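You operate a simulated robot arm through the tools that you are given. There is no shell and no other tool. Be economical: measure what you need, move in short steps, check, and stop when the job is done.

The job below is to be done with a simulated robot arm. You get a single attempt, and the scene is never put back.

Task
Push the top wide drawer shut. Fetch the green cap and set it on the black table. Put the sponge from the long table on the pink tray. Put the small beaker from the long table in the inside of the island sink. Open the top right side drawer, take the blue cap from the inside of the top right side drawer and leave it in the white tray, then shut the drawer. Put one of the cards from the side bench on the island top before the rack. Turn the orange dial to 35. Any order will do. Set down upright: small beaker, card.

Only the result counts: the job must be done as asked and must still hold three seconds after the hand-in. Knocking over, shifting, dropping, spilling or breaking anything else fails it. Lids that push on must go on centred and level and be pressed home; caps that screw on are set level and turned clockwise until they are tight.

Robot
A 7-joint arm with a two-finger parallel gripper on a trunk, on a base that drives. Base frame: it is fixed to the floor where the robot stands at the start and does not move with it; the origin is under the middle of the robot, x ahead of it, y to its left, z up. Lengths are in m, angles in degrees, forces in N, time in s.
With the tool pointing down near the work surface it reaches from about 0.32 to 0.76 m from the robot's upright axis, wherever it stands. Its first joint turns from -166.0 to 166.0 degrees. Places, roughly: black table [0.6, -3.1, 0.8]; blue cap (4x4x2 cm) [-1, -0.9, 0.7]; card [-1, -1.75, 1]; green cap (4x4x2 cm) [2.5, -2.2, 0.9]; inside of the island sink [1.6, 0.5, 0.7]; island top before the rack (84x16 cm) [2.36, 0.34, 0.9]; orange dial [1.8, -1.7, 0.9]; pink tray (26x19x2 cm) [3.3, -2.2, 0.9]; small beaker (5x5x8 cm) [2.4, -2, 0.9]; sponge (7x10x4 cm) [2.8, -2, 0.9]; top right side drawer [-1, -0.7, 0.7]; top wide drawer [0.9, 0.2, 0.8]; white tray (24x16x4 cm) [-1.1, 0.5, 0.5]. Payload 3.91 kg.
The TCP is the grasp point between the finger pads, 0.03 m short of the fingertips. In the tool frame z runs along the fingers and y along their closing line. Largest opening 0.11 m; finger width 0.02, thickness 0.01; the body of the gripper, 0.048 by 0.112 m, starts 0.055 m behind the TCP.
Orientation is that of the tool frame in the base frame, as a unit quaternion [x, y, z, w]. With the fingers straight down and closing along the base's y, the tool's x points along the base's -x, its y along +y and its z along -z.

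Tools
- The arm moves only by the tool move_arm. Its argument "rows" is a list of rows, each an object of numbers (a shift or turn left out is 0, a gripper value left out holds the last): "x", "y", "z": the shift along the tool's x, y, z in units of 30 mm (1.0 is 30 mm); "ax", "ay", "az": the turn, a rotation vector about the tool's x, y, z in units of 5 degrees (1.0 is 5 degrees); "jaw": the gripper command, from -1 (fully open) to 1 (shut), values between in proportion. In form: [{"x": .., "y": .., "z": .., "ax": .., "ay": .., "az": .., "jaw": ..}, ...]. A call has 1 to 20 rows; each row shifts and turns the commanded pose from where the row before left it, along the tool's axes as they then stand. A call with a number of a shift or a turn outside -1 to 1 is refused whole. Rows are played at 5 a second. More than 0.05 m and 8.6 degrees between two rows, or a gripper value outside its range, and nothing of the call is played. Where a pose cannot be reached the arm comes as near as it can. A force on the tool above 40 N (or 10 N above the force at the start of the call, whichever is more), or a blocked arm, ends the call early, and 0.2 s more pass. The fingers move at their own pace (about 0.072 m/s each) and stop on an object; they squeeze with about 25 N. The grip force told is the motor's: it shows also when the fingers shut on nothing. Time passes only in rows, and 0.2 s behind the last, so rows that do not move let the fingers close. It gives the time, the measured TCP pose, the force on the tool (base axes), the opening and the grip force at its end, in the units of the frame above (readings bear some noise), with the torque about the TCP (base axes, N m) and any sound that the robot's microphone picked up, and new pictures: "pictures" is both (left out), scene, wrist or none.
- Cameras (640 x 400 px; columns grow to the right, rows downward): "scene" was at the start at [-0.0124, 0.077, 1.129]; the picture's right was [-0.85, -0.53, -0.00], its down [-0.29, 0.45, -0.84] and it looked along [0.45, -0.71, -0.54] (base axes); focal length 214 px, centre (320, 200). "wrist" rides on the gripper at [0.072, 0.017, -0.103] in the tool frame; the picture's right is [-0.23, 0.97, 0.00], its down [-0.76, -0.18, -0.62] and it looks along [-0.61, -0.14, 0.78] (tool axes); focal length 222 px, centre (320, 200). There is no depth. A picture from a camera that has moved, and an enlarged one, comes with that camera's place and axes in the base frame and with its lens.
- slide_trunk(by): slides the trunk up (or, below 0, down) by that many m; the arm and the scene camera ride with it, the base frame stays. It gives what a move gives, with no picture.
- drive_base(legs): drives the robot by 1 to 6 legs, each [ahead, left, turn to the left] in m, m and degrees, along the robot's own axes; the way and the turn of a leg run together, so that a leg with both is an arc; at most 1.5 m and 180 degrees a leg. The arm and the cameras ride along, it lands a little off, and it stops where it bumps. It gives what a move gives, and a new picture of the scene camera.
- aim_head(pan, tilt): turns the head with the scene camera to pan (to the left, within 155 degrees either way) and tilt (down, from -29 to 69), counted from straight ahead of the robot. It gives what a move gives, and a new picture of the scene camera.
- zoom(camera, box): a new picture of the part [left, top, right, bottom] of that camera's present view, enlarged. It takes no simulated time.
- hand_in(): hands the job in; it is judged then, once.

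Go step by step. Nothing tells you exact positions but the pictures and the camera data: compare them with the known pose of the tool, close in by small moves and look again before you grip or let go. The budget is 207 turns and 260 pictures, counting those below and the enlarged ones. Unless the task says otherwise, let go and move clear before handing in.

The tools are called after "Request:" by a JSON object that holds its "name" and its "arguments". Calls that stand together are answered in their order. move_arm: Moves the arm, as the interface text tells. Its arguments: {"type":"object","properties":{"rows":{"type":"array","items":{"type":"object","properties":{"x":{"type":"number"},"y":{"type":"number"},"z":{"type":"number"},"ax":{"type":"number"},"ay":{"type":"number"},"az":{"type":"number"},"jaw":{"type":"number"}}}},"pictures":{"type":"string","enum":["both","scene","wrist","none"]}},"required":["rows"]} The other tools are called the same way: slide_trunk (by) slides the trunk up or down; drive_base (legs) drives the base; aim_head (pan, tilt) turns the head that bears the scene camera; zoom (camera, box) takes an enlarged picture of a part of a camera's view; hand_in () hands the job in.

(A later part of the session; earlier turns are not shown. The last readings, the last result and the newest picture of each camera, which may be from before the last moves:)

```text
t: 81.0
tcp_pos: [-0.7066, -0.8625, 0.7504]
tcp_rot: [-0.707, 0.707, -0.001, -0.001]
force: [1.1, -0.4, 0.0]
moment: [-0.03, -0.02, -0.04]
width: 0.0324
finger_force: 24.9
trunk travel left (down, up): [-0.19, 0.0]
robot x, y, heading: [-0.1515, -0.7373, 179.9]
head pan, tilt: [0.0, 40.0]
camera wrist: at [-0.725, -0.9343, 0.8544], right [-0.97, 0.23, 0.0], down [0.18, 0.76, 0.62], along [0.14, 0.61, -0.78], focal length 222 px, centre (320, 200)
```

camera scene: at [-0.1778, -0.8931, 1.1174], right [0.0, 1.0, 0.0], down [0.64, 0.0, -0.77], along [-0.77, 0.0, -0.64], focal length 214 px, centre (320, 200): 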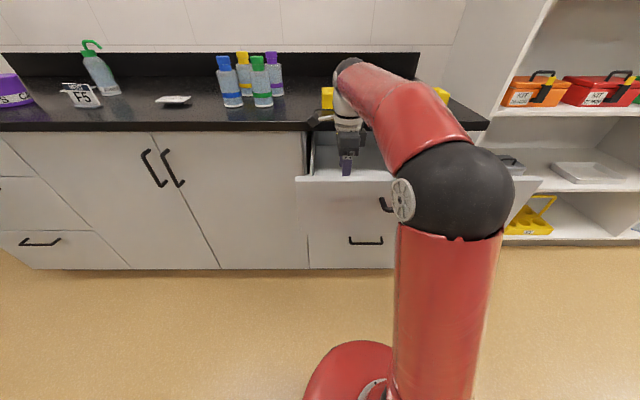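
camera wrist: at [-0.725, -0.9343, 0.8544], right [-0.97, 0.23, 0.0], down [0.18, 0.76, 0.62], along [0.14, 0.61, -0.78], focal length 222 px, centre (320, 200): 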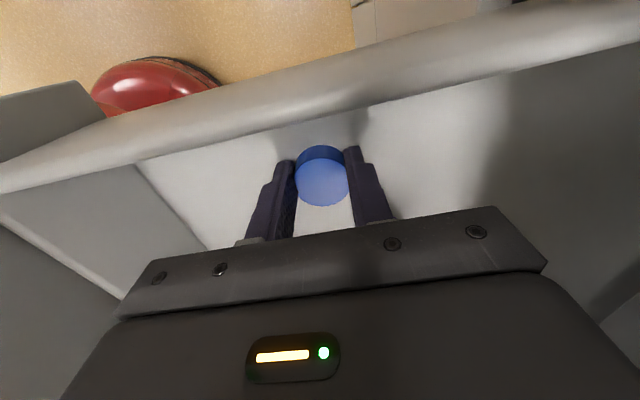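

Centred grip. I lift the cap clear and carry it over toward the shelf.

Request:
{"name": "move_arm", "arguments": {"rows": [{"z": -0.8}, {"z": -1}, {"z": -1}, {"z": -1}, {"z": -1}, {"z": -1}], "pictures": "wrist"}}

Request:
{"name": "drive_base", "arguments": {"legs": [[-0.17, 0, 0], [0, -1.22, 0]]}}

Request:
{"name": "move_arm", "arguments": {"rows": [{"az": -1}, {"az": -1}, {"az": -1}, {"az": -1}, {"az": -1}, {"az": -1}, {"az": -1}, {"az": -1}, {"az": -1}, {"az": -1}, {"az": -1}, {"az": -1}, {"az": -1}, {"az": -1}, {"az": -1}, {"az": -1}, {"az": -1}, {"az": -1}], "pictures": "none"}}

Request:
{"name": "move_arm", "arguments": {"rows": [{"ay": -1}, {"ay": -1}, {"ay": -1}, {"ay": -1}, {"ay": -1}, {"ay": -1}, {"ay": -1}, {"ay": -1}, {"ay": -1}, {"ay": -1}, {"ay": -1}, {"ay": -1}]}}

```text
t: 82.4
tcp_pos: [-0.7057, -0.8602, 0.9237]
tcp_rot: [-0.706, 0.709, 0.002, -0.003]
force: [-0.3, -0.5, 0.1]
moment: [0.02, -0.01, 0.0]
width: 0.0323
finger_force: 24.7
trunk travel left (down, up): [-0.19, 0.0]
robot x, y, heading: [-0.1525, -0.7398, 179.8]
head pan, tilt: [0.0, 40.0]
camera wrist: at [-0.7232, -0.933, 1.028], right [-0.97, 0.23, 0.0], down [0.18, 0.76, 0.62], along [0.14, 0.6, -0.78], focal length 222 px, centre (320, 200)
```

wrist: 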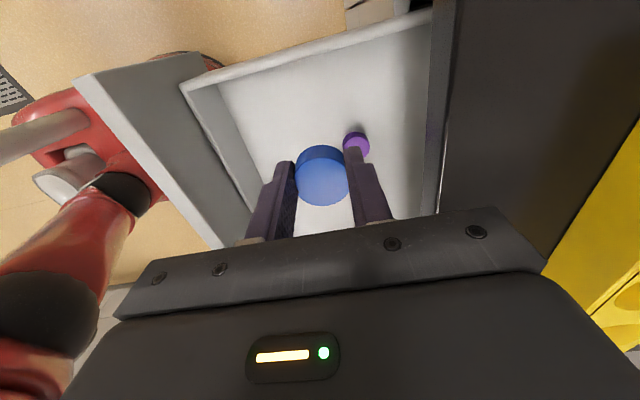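

```text
t: 89.7
tcp_pos: [-0.5366, 0.356, 0.9243]
tcp_rot: [0.711, -0.703, -0.001, 0.003]
force: [0.1, 0.7, 0.4]
moment: [0.0, 0.01, 0.0]
width: 0.0323
finger_force: 25.0
trunk travel left (down, up): [-0.19, 0.0]
robot x, y, heading: [0.0133, 0.4819, -179.4]
head pan, tilt: [0.0, 40.0]
camera scene: at [-0.0099, 0.3294, 1.1173], right [-0.01, 1.0, 0.0], down [0.64, 0.0, -0.77], along [-0.77, -0.01, -0.64], focal length 214 px, centre (320, 200)
```

scene: 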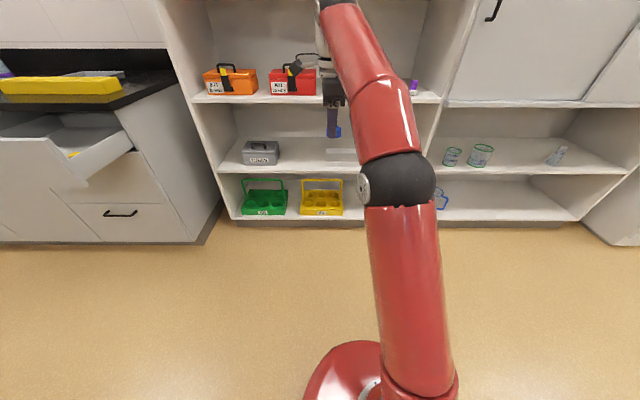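

```text
t: 93.5
tcp_pos: [-0.5384, 0.357, 0.9237]
tcp_rot: [1.0, 0.004, -0.003, 0.001]
force: [-0.5, -0.3, -0.1]
moment: [0.01, -0.01, 0.02]
width: 0.0324
finger_force: 25.0
trunk travel left (down, up): [-0.19, 0.0]
robot x, y, heading: [0.0139, 0.4859, -179.8]
head pan, tilt: [0.0, 40.0]
```

```text
t: 96.1
tcp_pos: [-0.5377, 0.3559, 0.9238]
tcp_rot: [0.864, 0.002, -0.503, 0.002]
force: [0.4, -0.2, 0.1]
moment: [0.01, 0.0, -0.02]
width: 0.0323
finger_force: 25.3
trunk travel left (down, up): [-0.19, 0.0]
robot x, y, heading: [0.0124, 0.4828, -179.7]
head pan, tilt: [0.0, 40.0]
camera scene: at [-0.0098, 0.3294, 1.1173], right [-0.01, 1.0, 0.0], down [0.64, 0.0, -0.77], along [-0.77, -0.01, -0.64], focal length 214 px, centre (320, 200)
camera wrist: at [-0.413, 0.3404, 0.9122], right [-0.1, -0.97, 0.2], down [0.16, 0.18, 0.97], along [-0.98, 0.13, 0.14], focal length 222 px, centre (320, 200)
```

scene: 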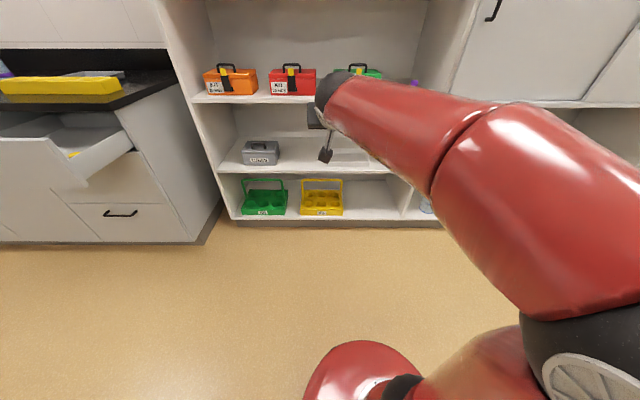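
wrist: 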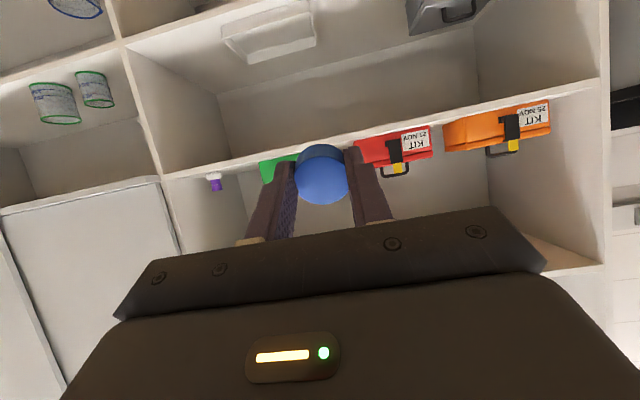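

The white tray is at about (-1.14, 0.485) on the shelf (z 0.5; next shelf ~0.84). I centre laterally, pitch to 45°, lower the trunk and drive in partway.

Request:
{"name": "move_arm", "arguments": {"rows": [{"y": -0.86, "ay": 1}, {"y": -0.86, "ay": 1}, {"y": -0.86, "ay": 1}, {"y": -0.86}, {"y": -0.86}], "pictures": "none"}}

Request:
{"name": "slide_trunk", "arguments": {"by": -0.19}}

Request:
{"name": "drive_base", "arguments": {"legs": [[0.36, 0, 0]]}}

Request:
{"name": "move_arm", "arguments": {"rows": [{}], "pictures": "wrist"}}

```text
t: 97.3
tcp_pos: [-0.5382, 0.4864, 0.924]
tcp_rot: [0.923, 0.003, -0.385, 0.002]
force: [-0.6, -0.1, -0.2]
moment: [-0.02, -0.01, 0.0]
width: 0.0324
finger_force: 24.7
trunk travel left (down, up): [-0.19, 0.0]
robot x, y, heading: [0.0129, 0.4841, -179.8]
head pan, tilt: [0.0, 40.0]
```

```text
t: 99.4
tcp_pos: [-0.5388, 0.4846, 0.7334]
tcp_rot: [0.923, 0.002, -0.385, 0.001]
force: [0.4, 0.3, -0.8]
moment: [0.03, -0.02, 0.02]
width: 0.0322
finger_force: 25.0
trunk travel left (down, up): [0.0, 0.19]
robot x, y, heading: [0.0138, 0.4864, -179.6]
head pan, tilt: [0.0, 40.0]
```

```text
t: 101.7
tcp_pos: [-0.8989, 0.4831, 0.7335]
tcp_rot: [0.923, 0.003, -0.385, 0.002]
force: [0.3, 0.5, 0.0]
moment: [-0.02, -0.05, -0.01]
width: 0.032
finger_force: 25.5
trunk travel left (down, up): [0.0, 0.19]
robot x, y, heading: [-0.3431, 0.4817, -179.9]
head pan, tilt: [0.0, 40.0]
camera scene: at [-0.3698, 0.327, 0.9273], right [-0.01, 1.0, 0.0], down [0.64, 0.0, -0.77], along [-0.77, 0.0, -0.64], focal length 214 px, centre (320, 200)
```

scene: 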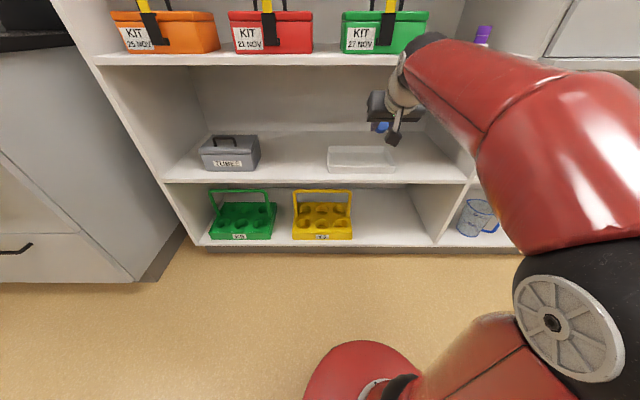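

```text
t: 102.1
tcp_pos: [-0.8994, 0.4825, 0.7336]
tcp_rot: [0.923, 0.003, -0.384, 0.003]
force: [1.2, 0.8, 0.5]
moment: [0.01, 0.03, 0.01]
width: 0.0346
finger_force: 24.3
trunk travel left (down, up): [0.0, 0.19]
robot x, y, heading: [-0.3479, 0.4846, -179.4]
head pan, tilt: [0.0, 40.0]
camera wrist: at [-0.7754, 0.4672, 0.7546], right [-0.15, -0.97, 0.16], down [-0.09, 0.18, 0.98], along [-0.98, 0.13, -0.12], focal length 222 px, centre (320, 200)
```

wrist: 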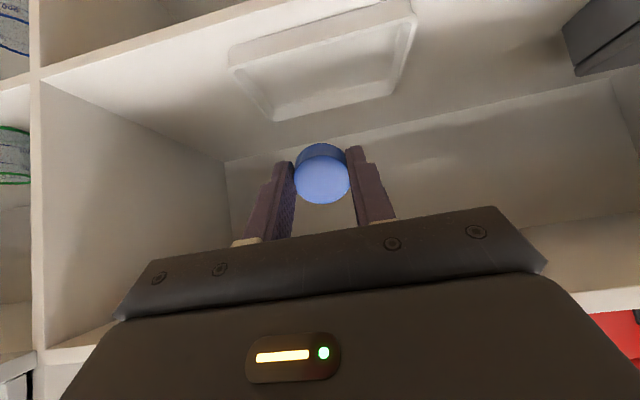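

Tray rim spans x -1.005…-1.165, y 0.36…0.59 at z 0.54. Going 0.245 m straight along the tool's axis brings the cap to the tray's middle.

Request:
{"name": "move_arm", "arguments": {"rows": [{"z": 1, "jaw": 1}, {"z": 1}, {"z": 1}, {"z": 1}, {"z": 1}, {"z": 1}, {"z": 0.8}, {"z": 0.6}, {"z": 0.6}]}}

```text
t: 104.1
tcp_pos: [-1.0706, 0.4812, 0.5657]
tcp_rot: [0.922, 0.003, -0.386, 0.003]
force: [0.6, 0.2, -0.5]
moment: [-0.03, -0.05, 0.0]
width: 0.0345
finger_force: 25.0
trunk travel left (down, up): [0.0, 0.19]
robot x, y, heading: [-0.3455, 0.4814, -179.5]
head pan, tilt: [0.0, 40.0]
camera scene: at [-0.3699, 0.327, 0.9274], right [-0.01, 1.0, 0.0], down [0.64, 0.0, -0.77], along [-0.77, 0.0, -0.64], focal length 214 px, centre (320, 200)
camera wrist: at [-0.9468, 0.4657, 0.5864], right [-0.15, -0.97, 0.16], down [-0.09, 0.18, 0.98], along [-0.98, 0.13, -0.12], focal length 222 px, centre (320, 200)
```

scene: 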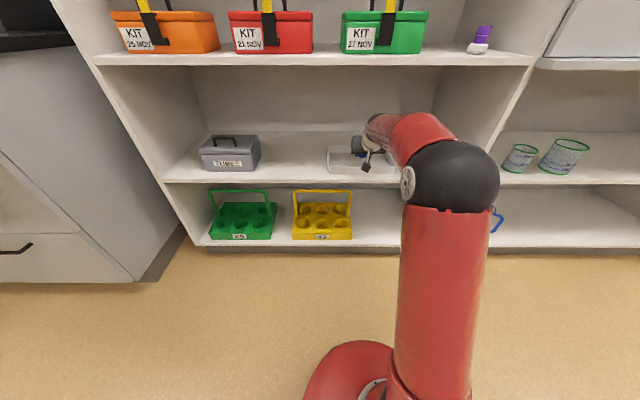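
wrist: 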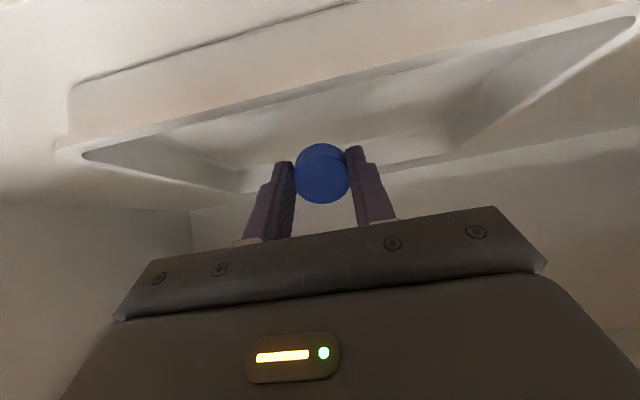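

The cap is over the tray's inside. I lower 2 cm straight down and release.

Request:
{"name": "move_arm", "arguments": {"rows": [{"x": 0.25, "z": 0.25}, {"x": 0.25, "z": 0.25}, {"jaw": 0.2}, {}, {}, {"x": -0.5, "z": -0.5}, {"z": -0.8}, {"z": -0.8}]}}

```text
t: 105.9
tcp_pos: [-1.0352, 0.4819, 0.5974]
tcp_rot: [0.923, 0.003, -0.385, 0.003]
force: [-0.2, -0.3, 0.1]
moment: [0.04, 0.0, 0.01]
width: 0.044
finger_force: 0.0
trunk travel left (down, up): [0.0, 0.19]
robot x, y, heading: [-0.3442, 0.4777, -179.8]
head pan, tilt: [0.0, 40.0]
camera scene: at [-0.37, 0.327, 0.9273], right [-0.01, 1.0, 0.0], down [0.64, 0.0, -0.77], along [-0.77, 0.0, -0.64], focal length 214 px, centre (320, 200)
camera wrist: at [-0.9118, 0.4665, 0.6198], right [-0.15, -0.97, 0.16], down [-0.09, 0.18, 0.98], along [-0.98, 0.13, -0.12], focal length 222 px, centre (320, 200)
```

scene: 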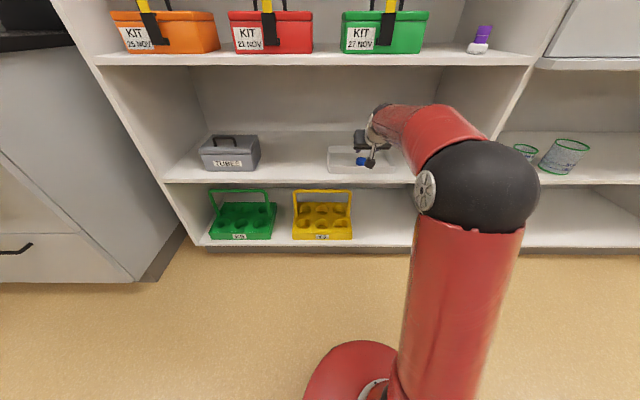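
wrist: 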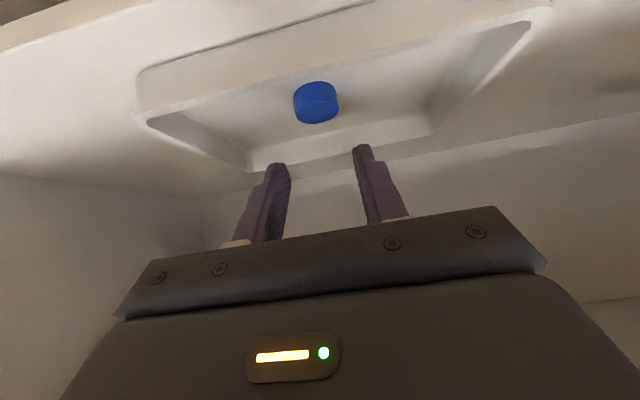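

The blue cap rests in the white tray. I back out, level the gripper, and drive to the open drawer to push it shut.

Request:
{"name": "move_arm", "arguments": {"rows": [{"z": -1}, {"z": -1}, {"z": -1}, {"z": -1}, {"z": -1}, {"z": -0.7}], "pictures": "none"}}

Request:
{"name": "drive_base", "arguments": {"legs": [[-0.45, 0, 0], [0, 1.17, 0]]}}

Request:
{"name": "move_arm", "arguments": {"rows": [{"ay": -1, "jaw": 1}, {"ay": -1}, {"ay": -1}, {"ay": -1}, {"ay": -1}, {"ay": -1}, {"ay": -1}, {"ay": -1}, {"ay": -1}], "pictures": "scene"}}

```text
t: 107.3
tcp_pos: [-0.9139, 0.4818, 0.7194]
tcp_rot: [0.923, 0.004, -0.385, 0.003]
force: [-0.5, 0.0, -0.4]
moment: [-0.05, 0.0, 0.03]
width: 0.0441
finger_force: 0.0
trunk travel left (down, up): [0.0, 0.19]
robot x, y, heading: [-0.3452, 0.4832, -179.5]
head pan, tilt: [0.0, 40.0]
```

```text
t: 115.5
tcp_pos: [-0.4447, -0.6902, 0.7188]
tcp_rot: [0.923, 0.01, -0.385, 0.005]
force: [1.0, 0.1, -0.8]
moment: [-0.02, 0.01, -0.02]
width: 0.0438
finger_force: 0.0
trunk travel left (down, up): [0.0, 0.19]
robot x, y, heading: [0.1228, -0.6789, -178.6]
head pan, tilt: [0.0, 40.0]
camera scene: at [0.1016, -0.8366, 0.9273], right [-0.02, 1.0, 0.0], down [0.64, 0.01, -0.77], along [-0.77, -0.02, -0.64], focal length 214 px, centre (320, 200)
```

scene: 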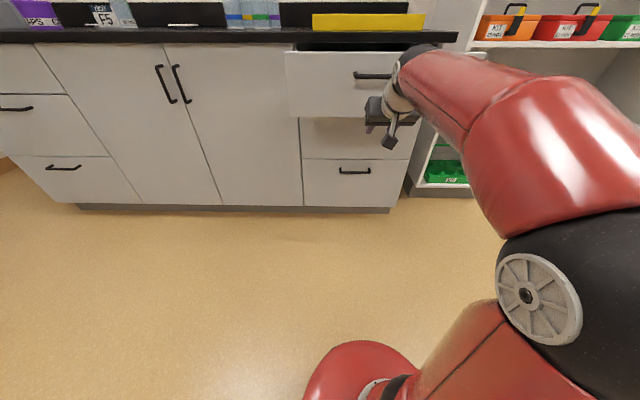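

```text
t: 117.5
tcp_pos: [-0.445, -0.6897, 0.7201]
tcp_rot: [-0.705, -0.007, 0.709, -0.008]
force: [1.4, -0.1, -0.2]
moment: [-0.02, 0.01, -0.03]
width: 0.0001
finger_force: 25.2
trunk travel left (down, up): [0.0, 0.19]
robot x, y, heading: [0.1268, -0.6805, -178.6]
head pan, tilt: [0.0, 40.0]
camera scene: at [0.1016, -0.8366, 0.9273], right [-0.02, 1.0, 0.0], down [0.64, 0.01, -0.77], along [-0.77, -0.02, -0.64], focal length 214 px, centre (320, 200)
```

scene: 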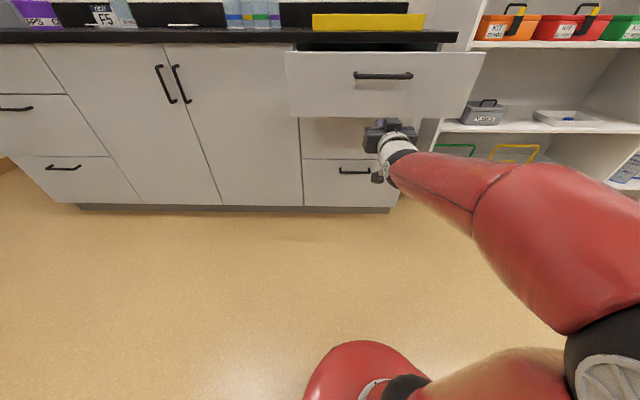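

I raise to between the panel's lower edge and the handle, retract and drive closer so the arm has stroke to push.

Request:
{"name": "move_arm", "arguments": {"rows": [{"x": -0.75, "z": -0.8}, {"x": -0.75, "z": -0.8}, {"z": -0.8}, {"z": -0.8}, {"z": -0.8}, {"z": -0.8}], "pictures": "none"}}

Request:
{"name": "drive_base", "arguments": {"legs": [[0.17, 0, -1.4]]}}

Request:
{"name": "move_arm", "arguments": {"rows": [{"z": 0.7}, {"z": 0.7}, {"z": 0.7}, {"z": 0.7}, {"z": 0.7}, {"z": 0.7}, {"z": 0.7}, {"z": 0.7}, {"z": 0.7}, {"z": 0.7}, {"z": 0.7}, {"z": 0.7}, {"z": 0.7}, {"z": 0.7}], "pictures": "scene"}}

```text
t: 118.9
tcp_pos: [-0.2999, -0.6852, 0.7625]
tcp_rot: [-0.706, -0.007, 0.708, -0.008]
force: [-0.8, 0.2, -0.4]
moment: [0.01, 0.03, 0.06]
width: 0.0001
finger_force: 25.3
trunk travel left (down, up): [0.0, 0.19]
robot x, y, heading: [0.1232, -0.679, -178.7]
head pan, tilt: [0.0, 40.0]
```

```text
t: 120.4
tcp_pos: [-0.4705, -0.6782, 0.763]
tcp_rot: [-0.705, 0.002, 0.71, 0.0]
force: [-0.1, 0.4, -0.4]
moment: [0.01, -0.02, -0.03]
width: 0.0001
finger_force: 25.4
trunk travel left (down, up): [0.0, 0.19]
robot x, y, heading: [-0.0449, -0.6851, 180.3]
head pan, tilt: [0.0, 40.0]
camera scene: at [-0.0723, -0.8377, 0.9273], right [0.0, 1.0, 0.0], down [0.64, 0.0, -0.77], along [-0.77, 0.0, -0.64], focal length 214 px, centre (320, 200)
```

scene: 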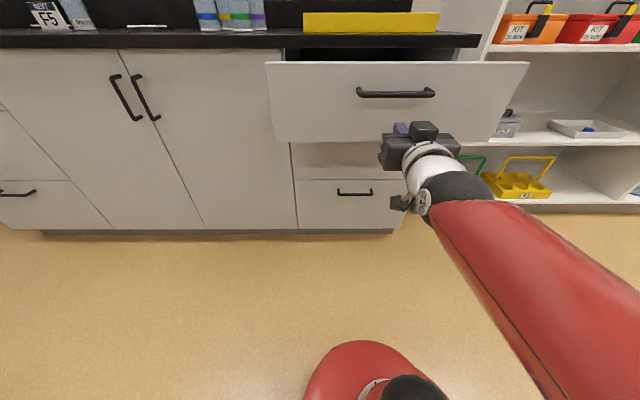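

```text
t: 123.4
tcp_pos: [-0.764, -0.6773, 0.765]
tcp_rot: [-0.705, 0.002, 0.709, 0.0]
force: [0.7, 0.1, 0.9]
moment: [0.04, -0.01, 0.01]
width: 0.0001
finger_force: 24.6
trunk travel left (down, up): [0.0, 0.19]
robot x, y, heading: [-0.0485, -0.684, 179.9]
head pan, tilt: [0.0, 40.0]
camera scene: at [-0.0724, -0.8377, 0.9273], right [0.0, 1.0, 0.0], down [0.64, 0.0, -0.77], along [-0.77, 0.0, -0.64], focal length 214 px, centre (320, 200)
```

scene: 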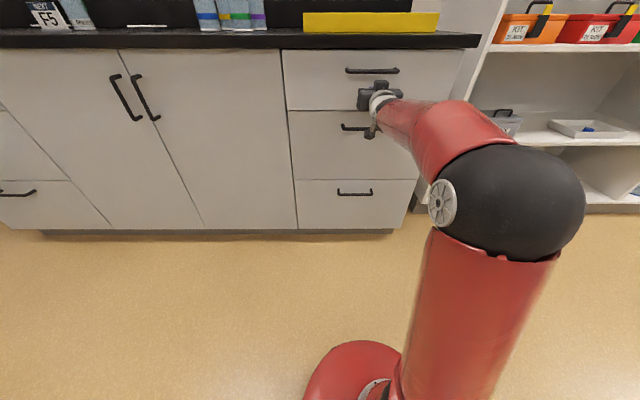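

Nearly shut. I press on until resistance.

Request:
{"name": "move_arm", "arguments": {"rows": [{"z": 0.3}, {"z": 0.25}, {"z": 0.25}, {"z": 0.25}, {"z": 0.25}, {"z": 0.25}, {"z": 0.25}, {"z": 0.25}], "pictures": "none"}}

Request:
{"name": "zoom", "arguments": {"camera": "scene", "box": [240, 20, 500, 180]}}

```text
t: 124.1
tcp_pos: [-0.7789, -0.6768, 0.7646]
tcp_rot: [-0.706, 0.001, 0.708, -0.001]
force: [20.2, 0.4, -0.2]
moment: [-0.01, -0.17, 0.04]
width: 0.0
finger_force: 24.6
trunk travel left (down, up): [0.0, 0.19]
robot x, y, heading: [-0.0457, -0.6819, 179.9]
head pan, tilt: [0.0, 40.0]
stopped in row 3: the force on the tool passed its limit at 60 N (the readings are from after the stop); the commanded pose is now the measured one
```

```text
2.46 times, centred on (370, 100) of scene
camera zoom: at [-0.0707, -0.8377, 0.9274], right [0.0, 1.0, 0.0], down [0.64, 0.0, -0.77], along [-0.77, 0.0, -0.64], focal length 528 px, centre (197, 446)
```

zoom: 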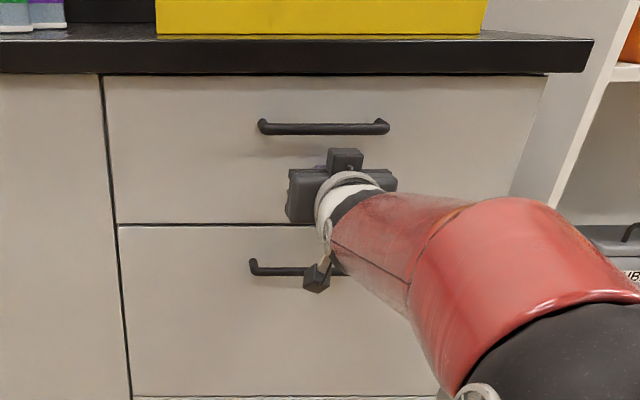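

The drawer is shut. I retract, raise the trunk and drive along the bench to look at the cards.

Request:
{"name": "move_arm", "arguments": {"rows": [{"z": -1}, {"z": -1}, {"z": -1}, {"z": -1}, {"z": -1}, {"z": -1}, {"z": -1}, {"z": -1}, {"z": -1}, {"z": -1}], "pictures": "none"}}

Request:
{"name": "slide_trunk", "arguments": {"by": 0.19}}

Request:
{"name": "drive_base", "arguments": {"legs": [[0, 1.0, 0]]}}

Request:
{"name": "aim_head", "arguments": {"pan": 5, "tilt": 25}}

```text
t: 126.3
tcp_pos: [-0.4794, -0.6779, 0.7627]
tcp_rot: [0.707, -0.001, -0.707, 0.0]
force: [-0.9, -0.5, -0.9]
moment: [-0.01, -0.01, 0.03]
width: 0.0003
finger_force: 25.2
trunk travel left (down, up): [0.0, 0.19]
robot x, y, heading: [-0.0491, -0.6803, 179.7]
head pan, tilt: [0.0, 40.0]
```

```text
t: 128.3
tcp_pos: [-0.4793, -0.6781, 0.953]
tcp_rot: [0.707, -0.002, -0.707, -0.001]
force: [-0.3, 0.3, 0.2]
moment: [0.02, -0.01, 0.02]
width: 0.0
finger_force: 25.2
trunk travel left (down, up): [-0.19, 0.0]
robot x, y, heading: [-0.0476, -0.6815, 180.0]
head pan, tilt: [0.0, 40.0]
```

```text
t: 133.5
tcp_pos: [-0.4832, -1.6717, 0.9526]
tcp_rot: [0.707, -0.003, -0.707, -0.002]
force: [-0.5, -0.1, 0.3]
moment: [-0.01, -0.01, 0.01]
width: 0.0
finger_force: 24.9
trunk travel left (down, up): [-0.19, 0.0]
robot x, y, heading: [-0.0542, -1.6787, 179.7]
head pan, tilt: [0.0, 40.0]
camera scene: at [-0.0771, -1.8329, 1.1173], right [0.01, 1.0, 0.0], down [0.64, 0.0, -0.77], along [-0.77, 0.01, -0.64], focal length 214 px, centre (320, 200)
```

scene: 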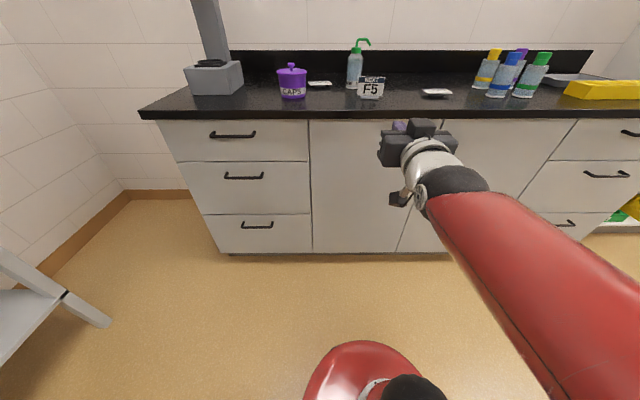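

```text
t: 134.3
tcp_pos: [-0.4841, -1.6704, 0.9542]
tcp_rot: [0.707, -0.003, -0.707, -0.002]
force: [-0.4, 0.1, -2.0]
moment: [0.0, 0.01, 0.0]
width: 0.0
finger_force: 25.0
trunk travel left (down, up): [-0.19, 0.0]
robot x, y, heading: [-0.052, -1.6828, 179.2]
head pan, tilt: [5.0, 25.0]
camera scene: at [-0.0839, -1.8409, 1.1406], right [-0.08, 1.0, 0.0], down [0.42, 0.03, -0.91], along [-0.9, -0.07, -0.42], focal length 214 px, centre (320, 200)
```

scene: 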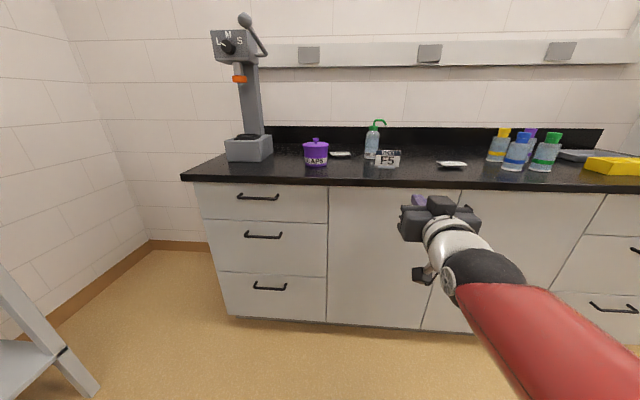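

Request:
{"name": "zoom", "arguments": {"camera": "scene", "box": [320, 110, 480, 210]}}

```text
4.00 times, centred on (400, 160) of scene
camera zoom: at [-0.0839, -1.8409, 1.1406], right [-0.08, 1.0, 0.0], down [0.42, 0.03, -0.91], along [-0.9, -0.07, -0.42], focal length 858 px, centre (0, 360)
```

zoom: 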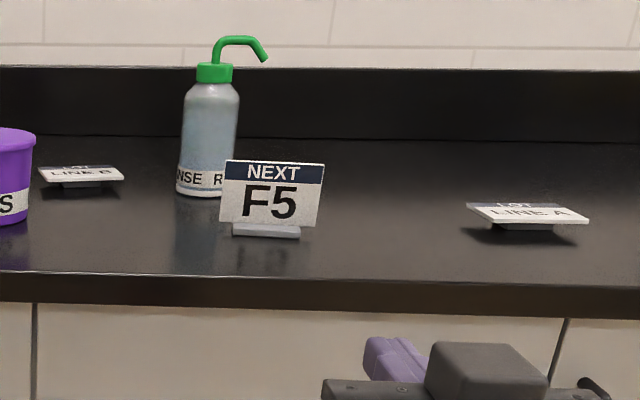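

There is an upright "NEXT F5" card on a foot near (-0.86, -1.66), plus low plates labelled LINE A/B. I point the gripper down to get a closer look with the wrist camera.

Request:
{"name": "move_arm", "arguments": {"rows": [{"ay": 1}, {"ay": 1}, {"ay": 1}, {"ay": 1}, {"ay": 1}, {"ay": 1}, {"ay": 1}, {"ay": 1}, {"ay": 1}, {"ay": 1}, {"ay": 1}, {"ay": 1}, {"ay": 1}], "pictures": "none"}}

Request:
{"name": "zoom", "arguments": {"camera": "wrist", "box": [0, 0, 640, 220]}}

Request:
{"name": "zoom", "arguments": {"camera": "scene", "box": [420, 140, 500, 190]}}

```text
t: 137.1
tcp_pos: [-0.483, -1.6699, 0.9538]
tcp_rot: [0.976, -0.004, -0.216, 0.0]
force: [0.1, 0.3, -0.2]
moment: [0.01, 0.04, 0.01]
width: 0.0001
finger_force: 25.4
trunk travel left (down, up): [-0.19, 0.0]
robot x, y, heading: [-0.0519, -1.6769, 179.8]
head pan, tilt: [5.0, 25.0]
```

```text
1.00 times, centred on (320, 110) of wrist (not enlarged: the box is as wide or as high as the picture)
camera zoom: at [-0.3754, -1.6882, 1.017], right [-0.21, -0.97, 0.1], down [-0.43, 0.18, 0.89], along [-0.88, 0.15, -0.45], focal length 222 px, centre (320, 290)
```

zoom: 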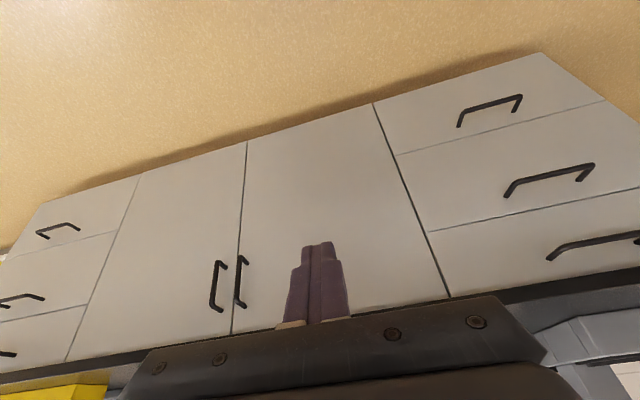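

```text
8.00 times, centred on (460, 165) of scene
camera zoom: at [-0.0839, -1.8409, 1.1406], right [-0.08, 1.0, 0.0], down [0.42, 0.03, -0.91], along [-0.9, -0.07, -0.42], focal length 1716 px, centre (-800, 480)
```

zoom: 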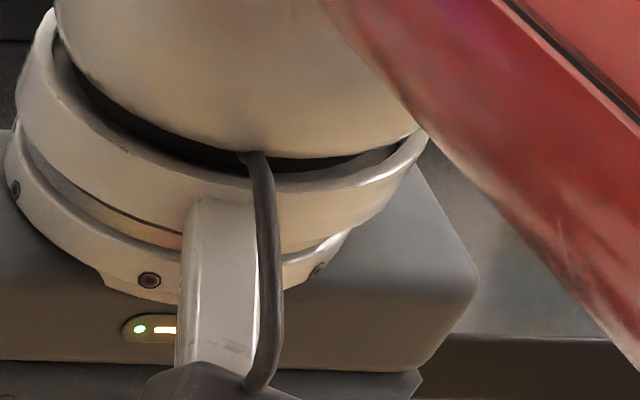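

I need a clearer look at these cards; zoom on the left and middle parts of the bench.

Request:
{"name": "zoom", "arguments": {"camera": "scene", "box": [200, 110, 400, 200]}}

Request:
{"name": "zoom", "arguments": {"camera": "scene", "box": [320, 140, 360, 165]}}

```text
3.20 times, centred on (300, 155) of scene
camera zoom: at [-0.0839, -1.8409, 1.1406], right [-0.08, 1.0, 0.0], down [0.42, 0.03, -0.91], along [-0.9, -0.07, -0.42], focal length 686 px, centre (384, 344)
```

zoom: 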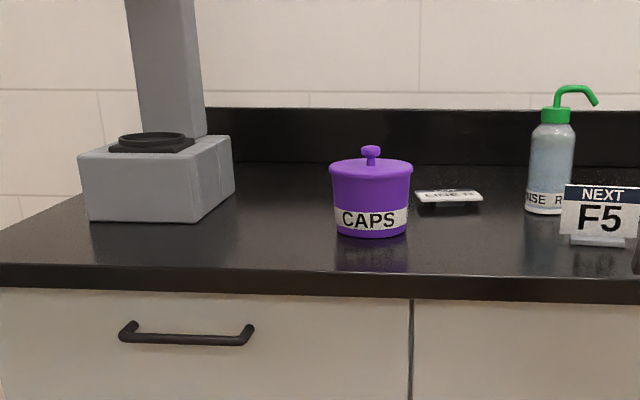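

```text
16.00 times, centred on (340, 152) of scene
camera zoom: at [-0.0839, -1.8409, 1.1406], right [-0.08, 1.0, 0.0], down [0.42, 0.03, -0.91], along [-0.9, -0.07, -0.42], focal length 3432 px, centre (0, 960)
```

zoom: 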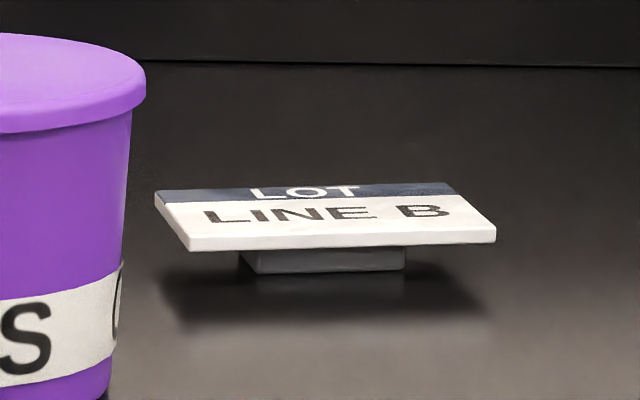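

The F5 card stands upright at about (-0.92, -1.64), top z≈0.97, facing +x; the LINE cards are lying. I'll take F5. First turn the gripper vertical, closing along x, and raise it before driving closer.

Request:
{"name": "move_arm", "arguments": {"rows": [{"ay": 1}, {"ay": 1}, {"ay": 1}, {"ay": 1}, {"ay": 1}, {"z": -1}, {"z": -1}, {"z": -0.6}], "pictures": "none"}}

Request:
{"name": "move_arm", "arguments": {"rows": [{"az": 1, "jaw": -0.3}, {"az": 1}, {"az": 1}, {"az": 1}, {"az": 1}, {"az": 1}, {"az": 1}, {"az": 1}, {"az": 1}, {"az": 1}, {"az": 1}, {"az": 1}, {"az": 1}, {"az": 1}, {"az": 1}, {"az": 1}, {"az": 1}, {"az": 1}], "pictures": "none"}}

Request:
{"name": "drive_base", "arguments": {"legs": [[0.28, 0, 0]]}}

Request:
{"name": "move_arm", "arguments": {"rows": [{}], "pictures": "wrist"}}

```text
t: 138.9
tcp_pos: [-0.4777, -1.6703, 0.9827]
tcp_rot: [1.0, -0.003, -0.001, 0.002]
force: [0.2, 0.6, -0.1]
moment: [0.0, -0.02, -0.01]
width: 0.0
finger_force: 24.7
out of reach, approached as far as the arm can: row 6, 7, 8
trunk travel left (down, up): [-0.19, 0.0]
robot x, y, heading: [-0.0497, -1.675, 179.6]
head pan, tilt: [5.0, 25.0]
```

```text
t: 142.7
tcp_pos: [-0.4768, -1.6705, 0.9817]
tcp_rot: [-0.704, 0.71, 0.0, -0.002]
force: [-0.2, 0.4, 0.9]
moment: [0.01, 0.01, -0.05]
width: 0.0716
finger_force: 0.0
trunk travel left (down, up): [-0.19, 0.0]
robot x, y, heading: [-0.0512, -1.6763, 179.7]
head pan, tilt: [5.0, 25.0]
```

```text
t: 144.6
tcp_pos: [-0.7582, -1.6691, 0.9819]
tcp_rot: [-0.704, 0.711, 0.0, -0.001]
force: [0.3, 0.1, -0.7]
moment: [0.03, 0.0, -0.01]
width: 0.0716
finger_force: 0.1
trunk travel left (down, up): [-0.19, 0.0]
robot x, y, heading: [-0.3302, -1.6762, 179.5]
head pan, tilt: [5.0, 25.0]
camera scene: at [-0.365, -1.8387, 1.1406], right [-0.08, 1.0, 0.0], down [0.42, 0.03, -0.91], along [-0.9, -0.07, -0.42], focal length 214 px, centre (320, 200)
```

scene: 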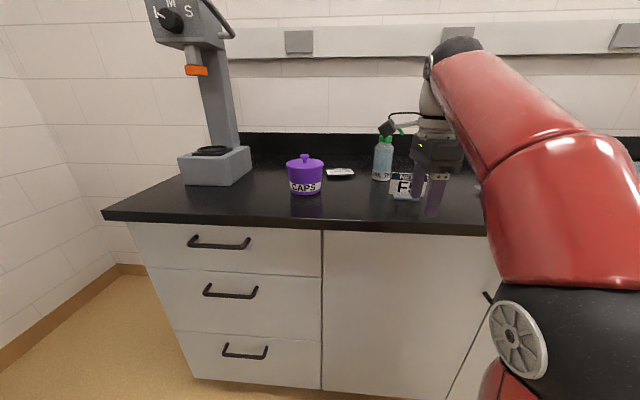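

```text
t: 145.0
tcp_pos: [-0.757, -1.6681, 0.9794]
tcp_rot: [-0.704, 0.711, -0.001, -0.001]
force: [0.0, 0.2, 0.6]
moment: [-0.03, 0.01, 0.05]
width: 0.0716
finger_force: 0.0
trunk travel left (down, up): [-0.19, 0.0]
robot x, y, heading: [-0.3307, -1.6736, 179.3]
head pan, tilt: [5.0, 25.0]
camera wrist: at [-0.7759, -1.74, 1.0851], right [-0.97, 0.24, 0.0], down [0.18, 0.76, 0.62], along [0.15, 0.6, -0.78], focal length 222 px, centre (320, 200)
```

wrist: 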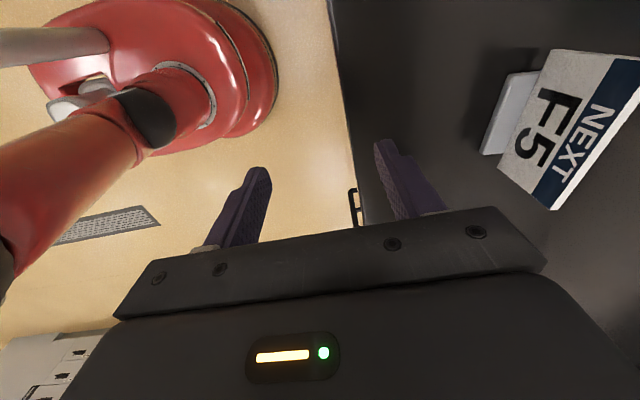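

The card's plate runs from (-0.92,-1.691) to (-0.907,-1.603), about 9° yawed, z 0.91–0.97. I can't get above it with the tool vertical, so I'll straddle it from its +y end: shift to y≈-1.55, yaw 8°, then drive forward.

Request:
{"name": "move_arm", "arguments": {"rows": [{"x": -1}, {"x": -1}, {"x": -1}, {"x": -1}, {"az": 0.8}, {"az": 0.8}], "pictures": "none"}}

Request:
{"name": "drive_base", "arguments": {"legs": [[0.155, 0, 0]]}}

Request:
{"name": "move_arm", "arguments": {"rows": [{}], "pictures": "wrist"}}

```text
t: 146.4
tcp_pos: [-0.7558, -1.5479, 0.9774]
tcp_rot: [-0.652, 0.758, 0.0, -0.002]
force: [0.6, -1.6, 0.5]
moment: [0.01, 0.0, -0.04]
width: 0.0718
finger_force: 0.1
out of reach, approached as far as the arm can: row 4
trunk travel left (down, up): [-0.19, 0.0]
robot x, y, heading: [-0.3296, -1.6765, 179.3]
head pan, tilt: [5.0, 25.0]
```

```text
t: 147.8
tcp_pos: [-0.9102, -1.5476, 0.9771]
tcp_rot: [-0.653, 0.758, 0.0, -0.002]
force: [-0.3, -0.6, 0.5]
moment: [0.0, 0.01, 0.04]
width: 0.0714
finger_force: 0.1
trunk travel left (down, up): [-0.19, 0.0]
robot x, y, heading: [-0.4856, -1.6772, 179.5]
head pan, tilt: [5.0, 25.0]
camera scene: at [-0.5197, -1.8373, 1.1407], right [-0.08, 1.0, 0.0], down [0.42, 0.03, -0.91], along [-0.9, -0.07, -0.42], focal length 214 px, centre (320, 200)
```

scene: 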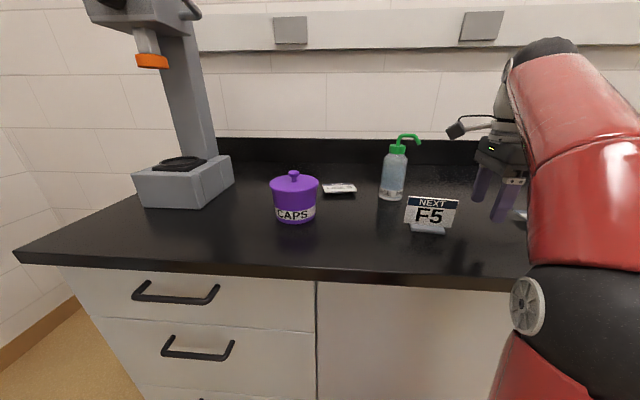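

```text
t: 148.2
tcp_pos: [-0.9111, -1.5467, 0.9772]
tcp_rot: [-0.653, 0.758, 0.0, -0.002]
force: [-0.4, -0.8, 0.1]
moment: [-0.01, 0.0, 0.01]
width: 0.0711
finger_force: 0.1
trunk travel left (down, up): [-0.19, 0.0]
robot x, y, heading: [-0.4853, -1.6742, 179.6]
head pan, tilt: [5.0, 25.0]
camera wrist: at [-0.9385, -1.6162, 1.0811], right [-0.93, 0.37, 0.0], down [0.29, 0.73, 0.62], along [0.23, 0.58, -0.78], focal length 222 px, centre (320, 200)
```

wrist: 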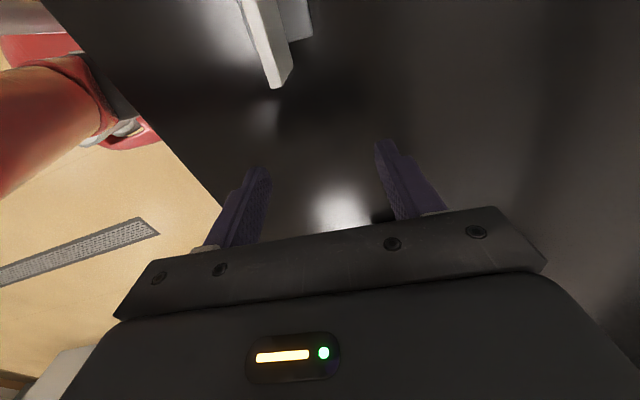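

The straddle line is good; I lower slightly, correct 5 mm, and slide in along the card.

Request:
{"name": "move_arm", "arguments": {"rows": [{"y": -0.17, "z": 0.55}, {"x": 0.8}, {"x": 0.8}, {"x": 0.8}, {"x": 0.9}]}}

```text
t: 149.4
tcp_pos: [-0.9209, -1.6459, 0.9614]
tcp_rot: [-0.653, 0.757, 0.0, -0.002]
force: [0.3, 0.2, -0.4]
moment: [0.0, -0.03, 0.02]
width: 0.0717
finger_force: 0.2
trunk travel left (down, up): [-0.19, 0.0]
robot x, y, heading: [-0.4915, -1.6743, 179.4]
head pan, tilt: [5.0, 25.0]
camera scene: at [-0.5197, -1.8372, 1.1407], right [-0.08, 1.0, 0.0], down [0.42, 0.03, -0.91], along [-0.9, -0.07, -0.42], focal length 214 px, centre (320, 200)
camera wrist: at [-0.9487, -1.7145, 1.0646], right [-0.93, 0.37, 0.0], down [0.29, 0.73, 0.62], along [0.23, 0.58, -0.78], focal length 222 px, centre (320, 200)
```

scene: 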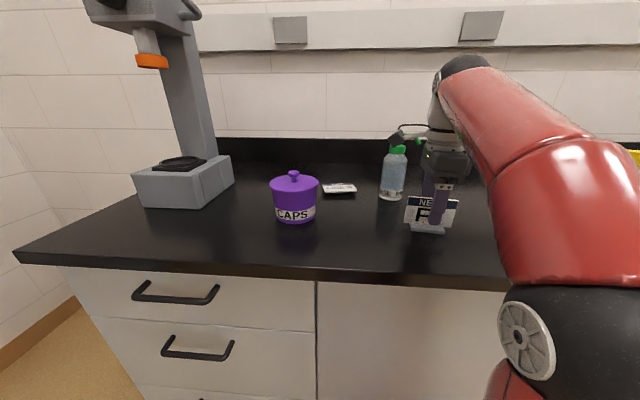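
wrist: 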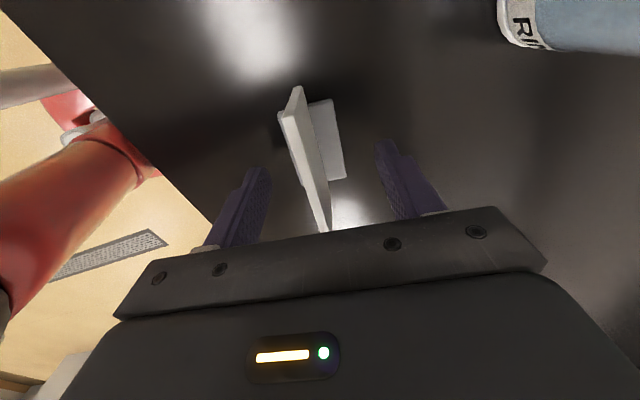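

The card's plate is between the fingers. Close.

Request:
{"name": "move_arm", "arguments": {"rows": [{"jaw": 0.3}, {"jaw": 1}, {}, {}], "pictures": "wrist"}}

```text
t: 150.4
tcp_pos: [-0.9205, -1.6454, 0.9606]
tcp_rot: [-0.653, 0.757, 0.0, -0.001]
force: [0.4, -0.5, 1.1]
moment: [-0.02, 0.01, -0.05]
width: 0.0052
finger_force: 24.1
trunk travel left (down, up): [-0.19, 0.0]
robot x, y, heading: [-0.4849, -1.6766, 179.5]
head pan, tilt: [5.0, 25.0]
camera wrist: at [-0.9487, -1.7145, 1.0646], right [-0.93, 0.37, 0.0], down [0.29, 0.73, 0.62], along [0.23, 0.58, -0.78], focal length 222 px, centre (320, 200)
```

wrist: 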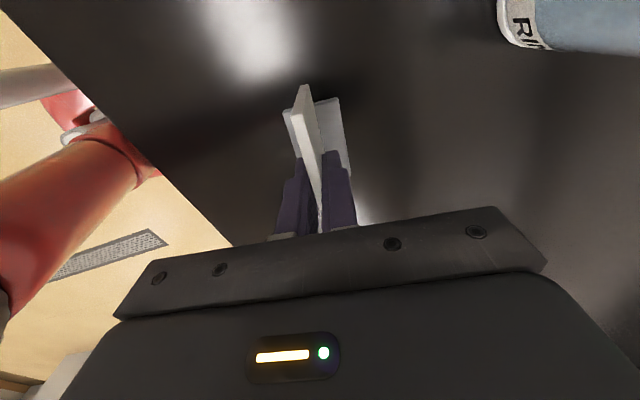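

Card gripped (5 mm). I lift, back off, and carry it to the island front.

Request:
{"name": "move_arm", "arguments": {"rows": [{"z": -0.3}, {"z": -0.4}, {"z": -0.3}], "pictures": "wrist"}}

Request:
{"name": "drive_base", "arguments": {"legs": [[-0.5, 0, 0], [0, -0.95, 0], [0, 0, -90], [0, -1.5, 0], [0, -0.8, 0]]}}

Request:
{"name": "aim_head", "arguments": {"pan": 0, "tilt": 30}}

```text
t: 151.2
tcp_pos: [-0.9198, -1.6457, 0.981]
tcp_rot: [-0.652, 0.758, 0.001, -0.002]
force: [-0.2, 0.0, -0.9]
moment: [0.02, -0.01, 0.01]
width: 0.0049
finger_force: 24.8
out of reach, approached as far as the arm can: row 3
trunk travel left (down, up): [-0.19, 0.0]
robot x, y, heading: [-0.4862, -1.671, 179.6]
head pan, tilt: [5.0, 25.0]
camera wrist: at [-0.9478, -1.7145, 1.0847], right [-0.93, 0.37, 0.0], down [0.29, 0.73, 0.62], along [0.23, 0.58, -0.78], focal length 222 px, centre (320, 200)
```

wrist: 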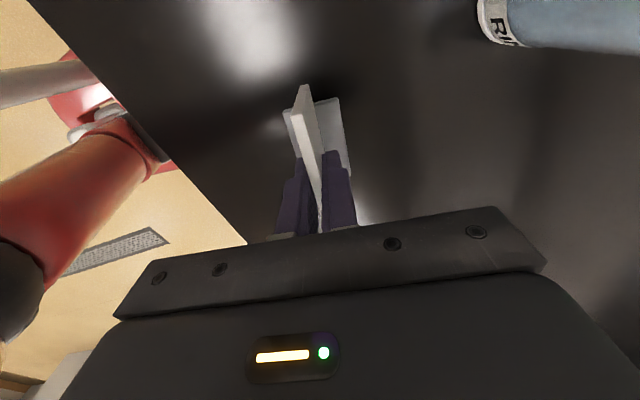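

```text
t: 173.4
tcp_pos: [2.3314, -0.2494, 0.9806]
tcp_rot: [0.064, 0.998, 0.003, -0.001]
force: [0.1, 0.6, -0.1]
moment: [-0.01, 0.01, -0.02]
width: 0.0051
finger_force: 25.0
trunk travel left (down, up): [-0.19, 0.0]
robot x, y, heading: [2.3061, -0.6847, 90.9]
head pan, tilt: [5.0, 25.0]
camera scene: at [2.1485, -0.6541, 1.1406], right [1.0, 0.1, 0.0], down [0.04, -0.42, -0.91], along [-0.09, 0.9, -0.42], focal length 214 px, centre (320, 200)
```

scene: 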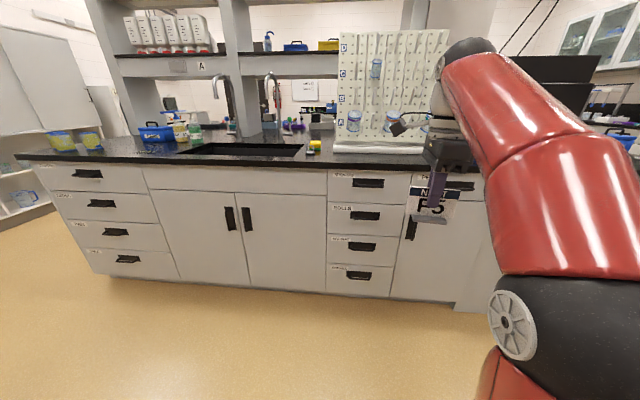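

```text
t: 174.1
tcp_pos: [2.3318, -0.2498, 0.9808]
tcp_rot: [0.064, 0.998, 0.003, 0.0]
force: [0.3, 0.3, 0.5]
moment: [0.01, 0.01, 0.03]
width: 0.005
finger_force: 25.4
trunk travel left (down, up): [-0.19, 0.0]
robot x, y, heading: [2.3105, -0.6844, 90.7]
head pan, tilt: [0.0, 30.0]
camera scene: at [2.1565, -0.6553, 1.1327], right [1.0, 0.01, 0.0], down [0.01, -0.5, -0.87], along [-0.01, 0.87, -0.5], focal length 214 px, centre (320, 200)
```

scene: 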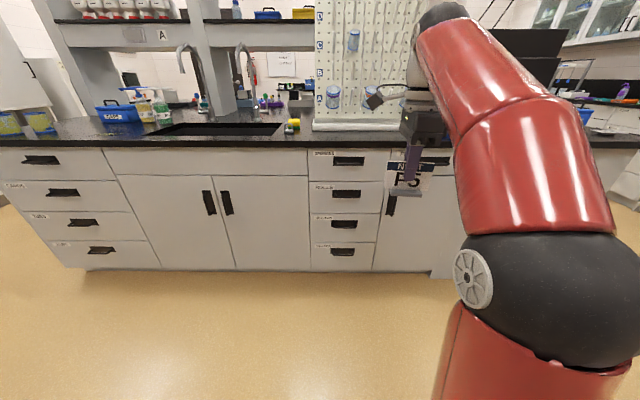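

The rack's drip tray starts at about y=0.435 and the island edge is at y≈0.26; I'll set the card at about (2.33, 0.325). I approach to just short of the edge and check the height clearance.

Request:
{"name": "drive_base", "arguments": {"legs": [[0.41, 0, -0.7]]}}

Request:
{"name": "zoom", "arguments": {"camera": "scene", "box": [290, 20, 530, 170]}}

Request:
{"name": "move_arm", "arguments": {"rows": [{}], "pictures": "wrist"}}

```text
t: 176.6
tcp_pos: [2.3356, 0.1586, 0.9813]
tcp_rot: [0.071, 0.998, 0.003, 0.0]
force: [1.0, 0.3, -0.5]
moment: [0.02, -0.01, 0.01]
width: 0.005
finger_force: 25.3
trunk travel left (down, up): [-0.19, 0.0]
robot x, y, heading: [2.3084, -0.2732, 89.7]
head pan, tilt: [0.0, 30.0]
camera scene: at [2.1552, -0.2451, 1.1327], right [1.0, 0.0, 0.0], down [0.0, -0.5, -0.87], along [0.0, 0.87, -0.5], focal length 214 px, centre (320, 200)
```

scene: 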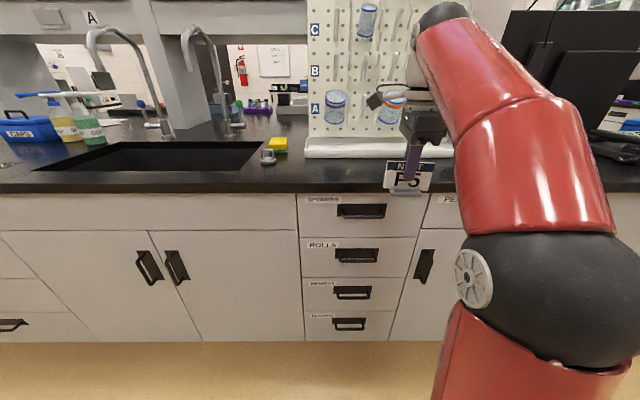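

```text
2.67 times, centred on (410, 95) of scene
camera zoom: at [2.1552, -0.2451, 1.1327], right [1.0, 0.0, 0.0], down [0.0, -0.5, -0.87], along [0.0, 0.87, -0.5], focal length 572 px, centre (80, 480)
```

zoom: 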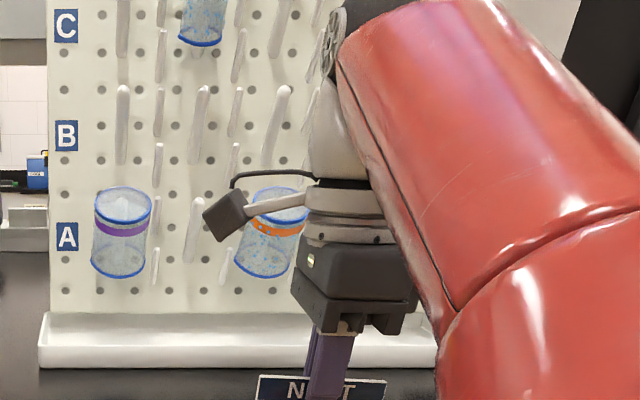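

```text
t: 177.0
tcp_pos: [2.3358, 0.159, 0.9809]
tcp_rot: [0.071, 0.997, 0.003, -0.001]
force: [-0.5, -1.0, -0.6]
moment: [0.04, 0.02, -0.01]
width: 0.005
finger_force: 25.1
trunk travel left (down, up): [-0.19, 0.0]
robot x, y, heading: [2.3063, -0.2722, 90.2]
head pan, tilt: [0.0, 30.0]
camera wrist: at [2.2651, 0.1851, 1.0846], right [0.36, 0.93, 0.0], down [0.73, -0.29, 0.62], along [0.58, -0.22, -0.78], focal length 222 px, centre (320, 200)
```

wrist: 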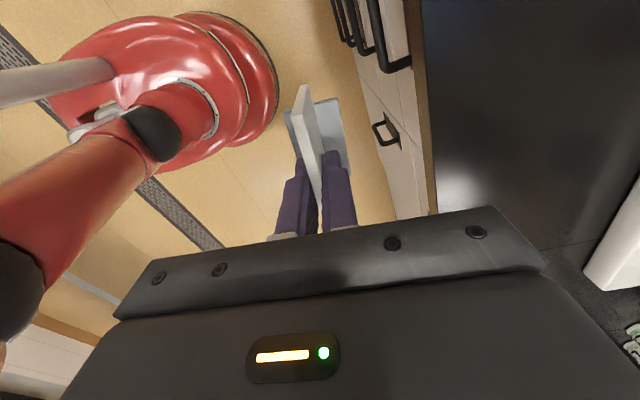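

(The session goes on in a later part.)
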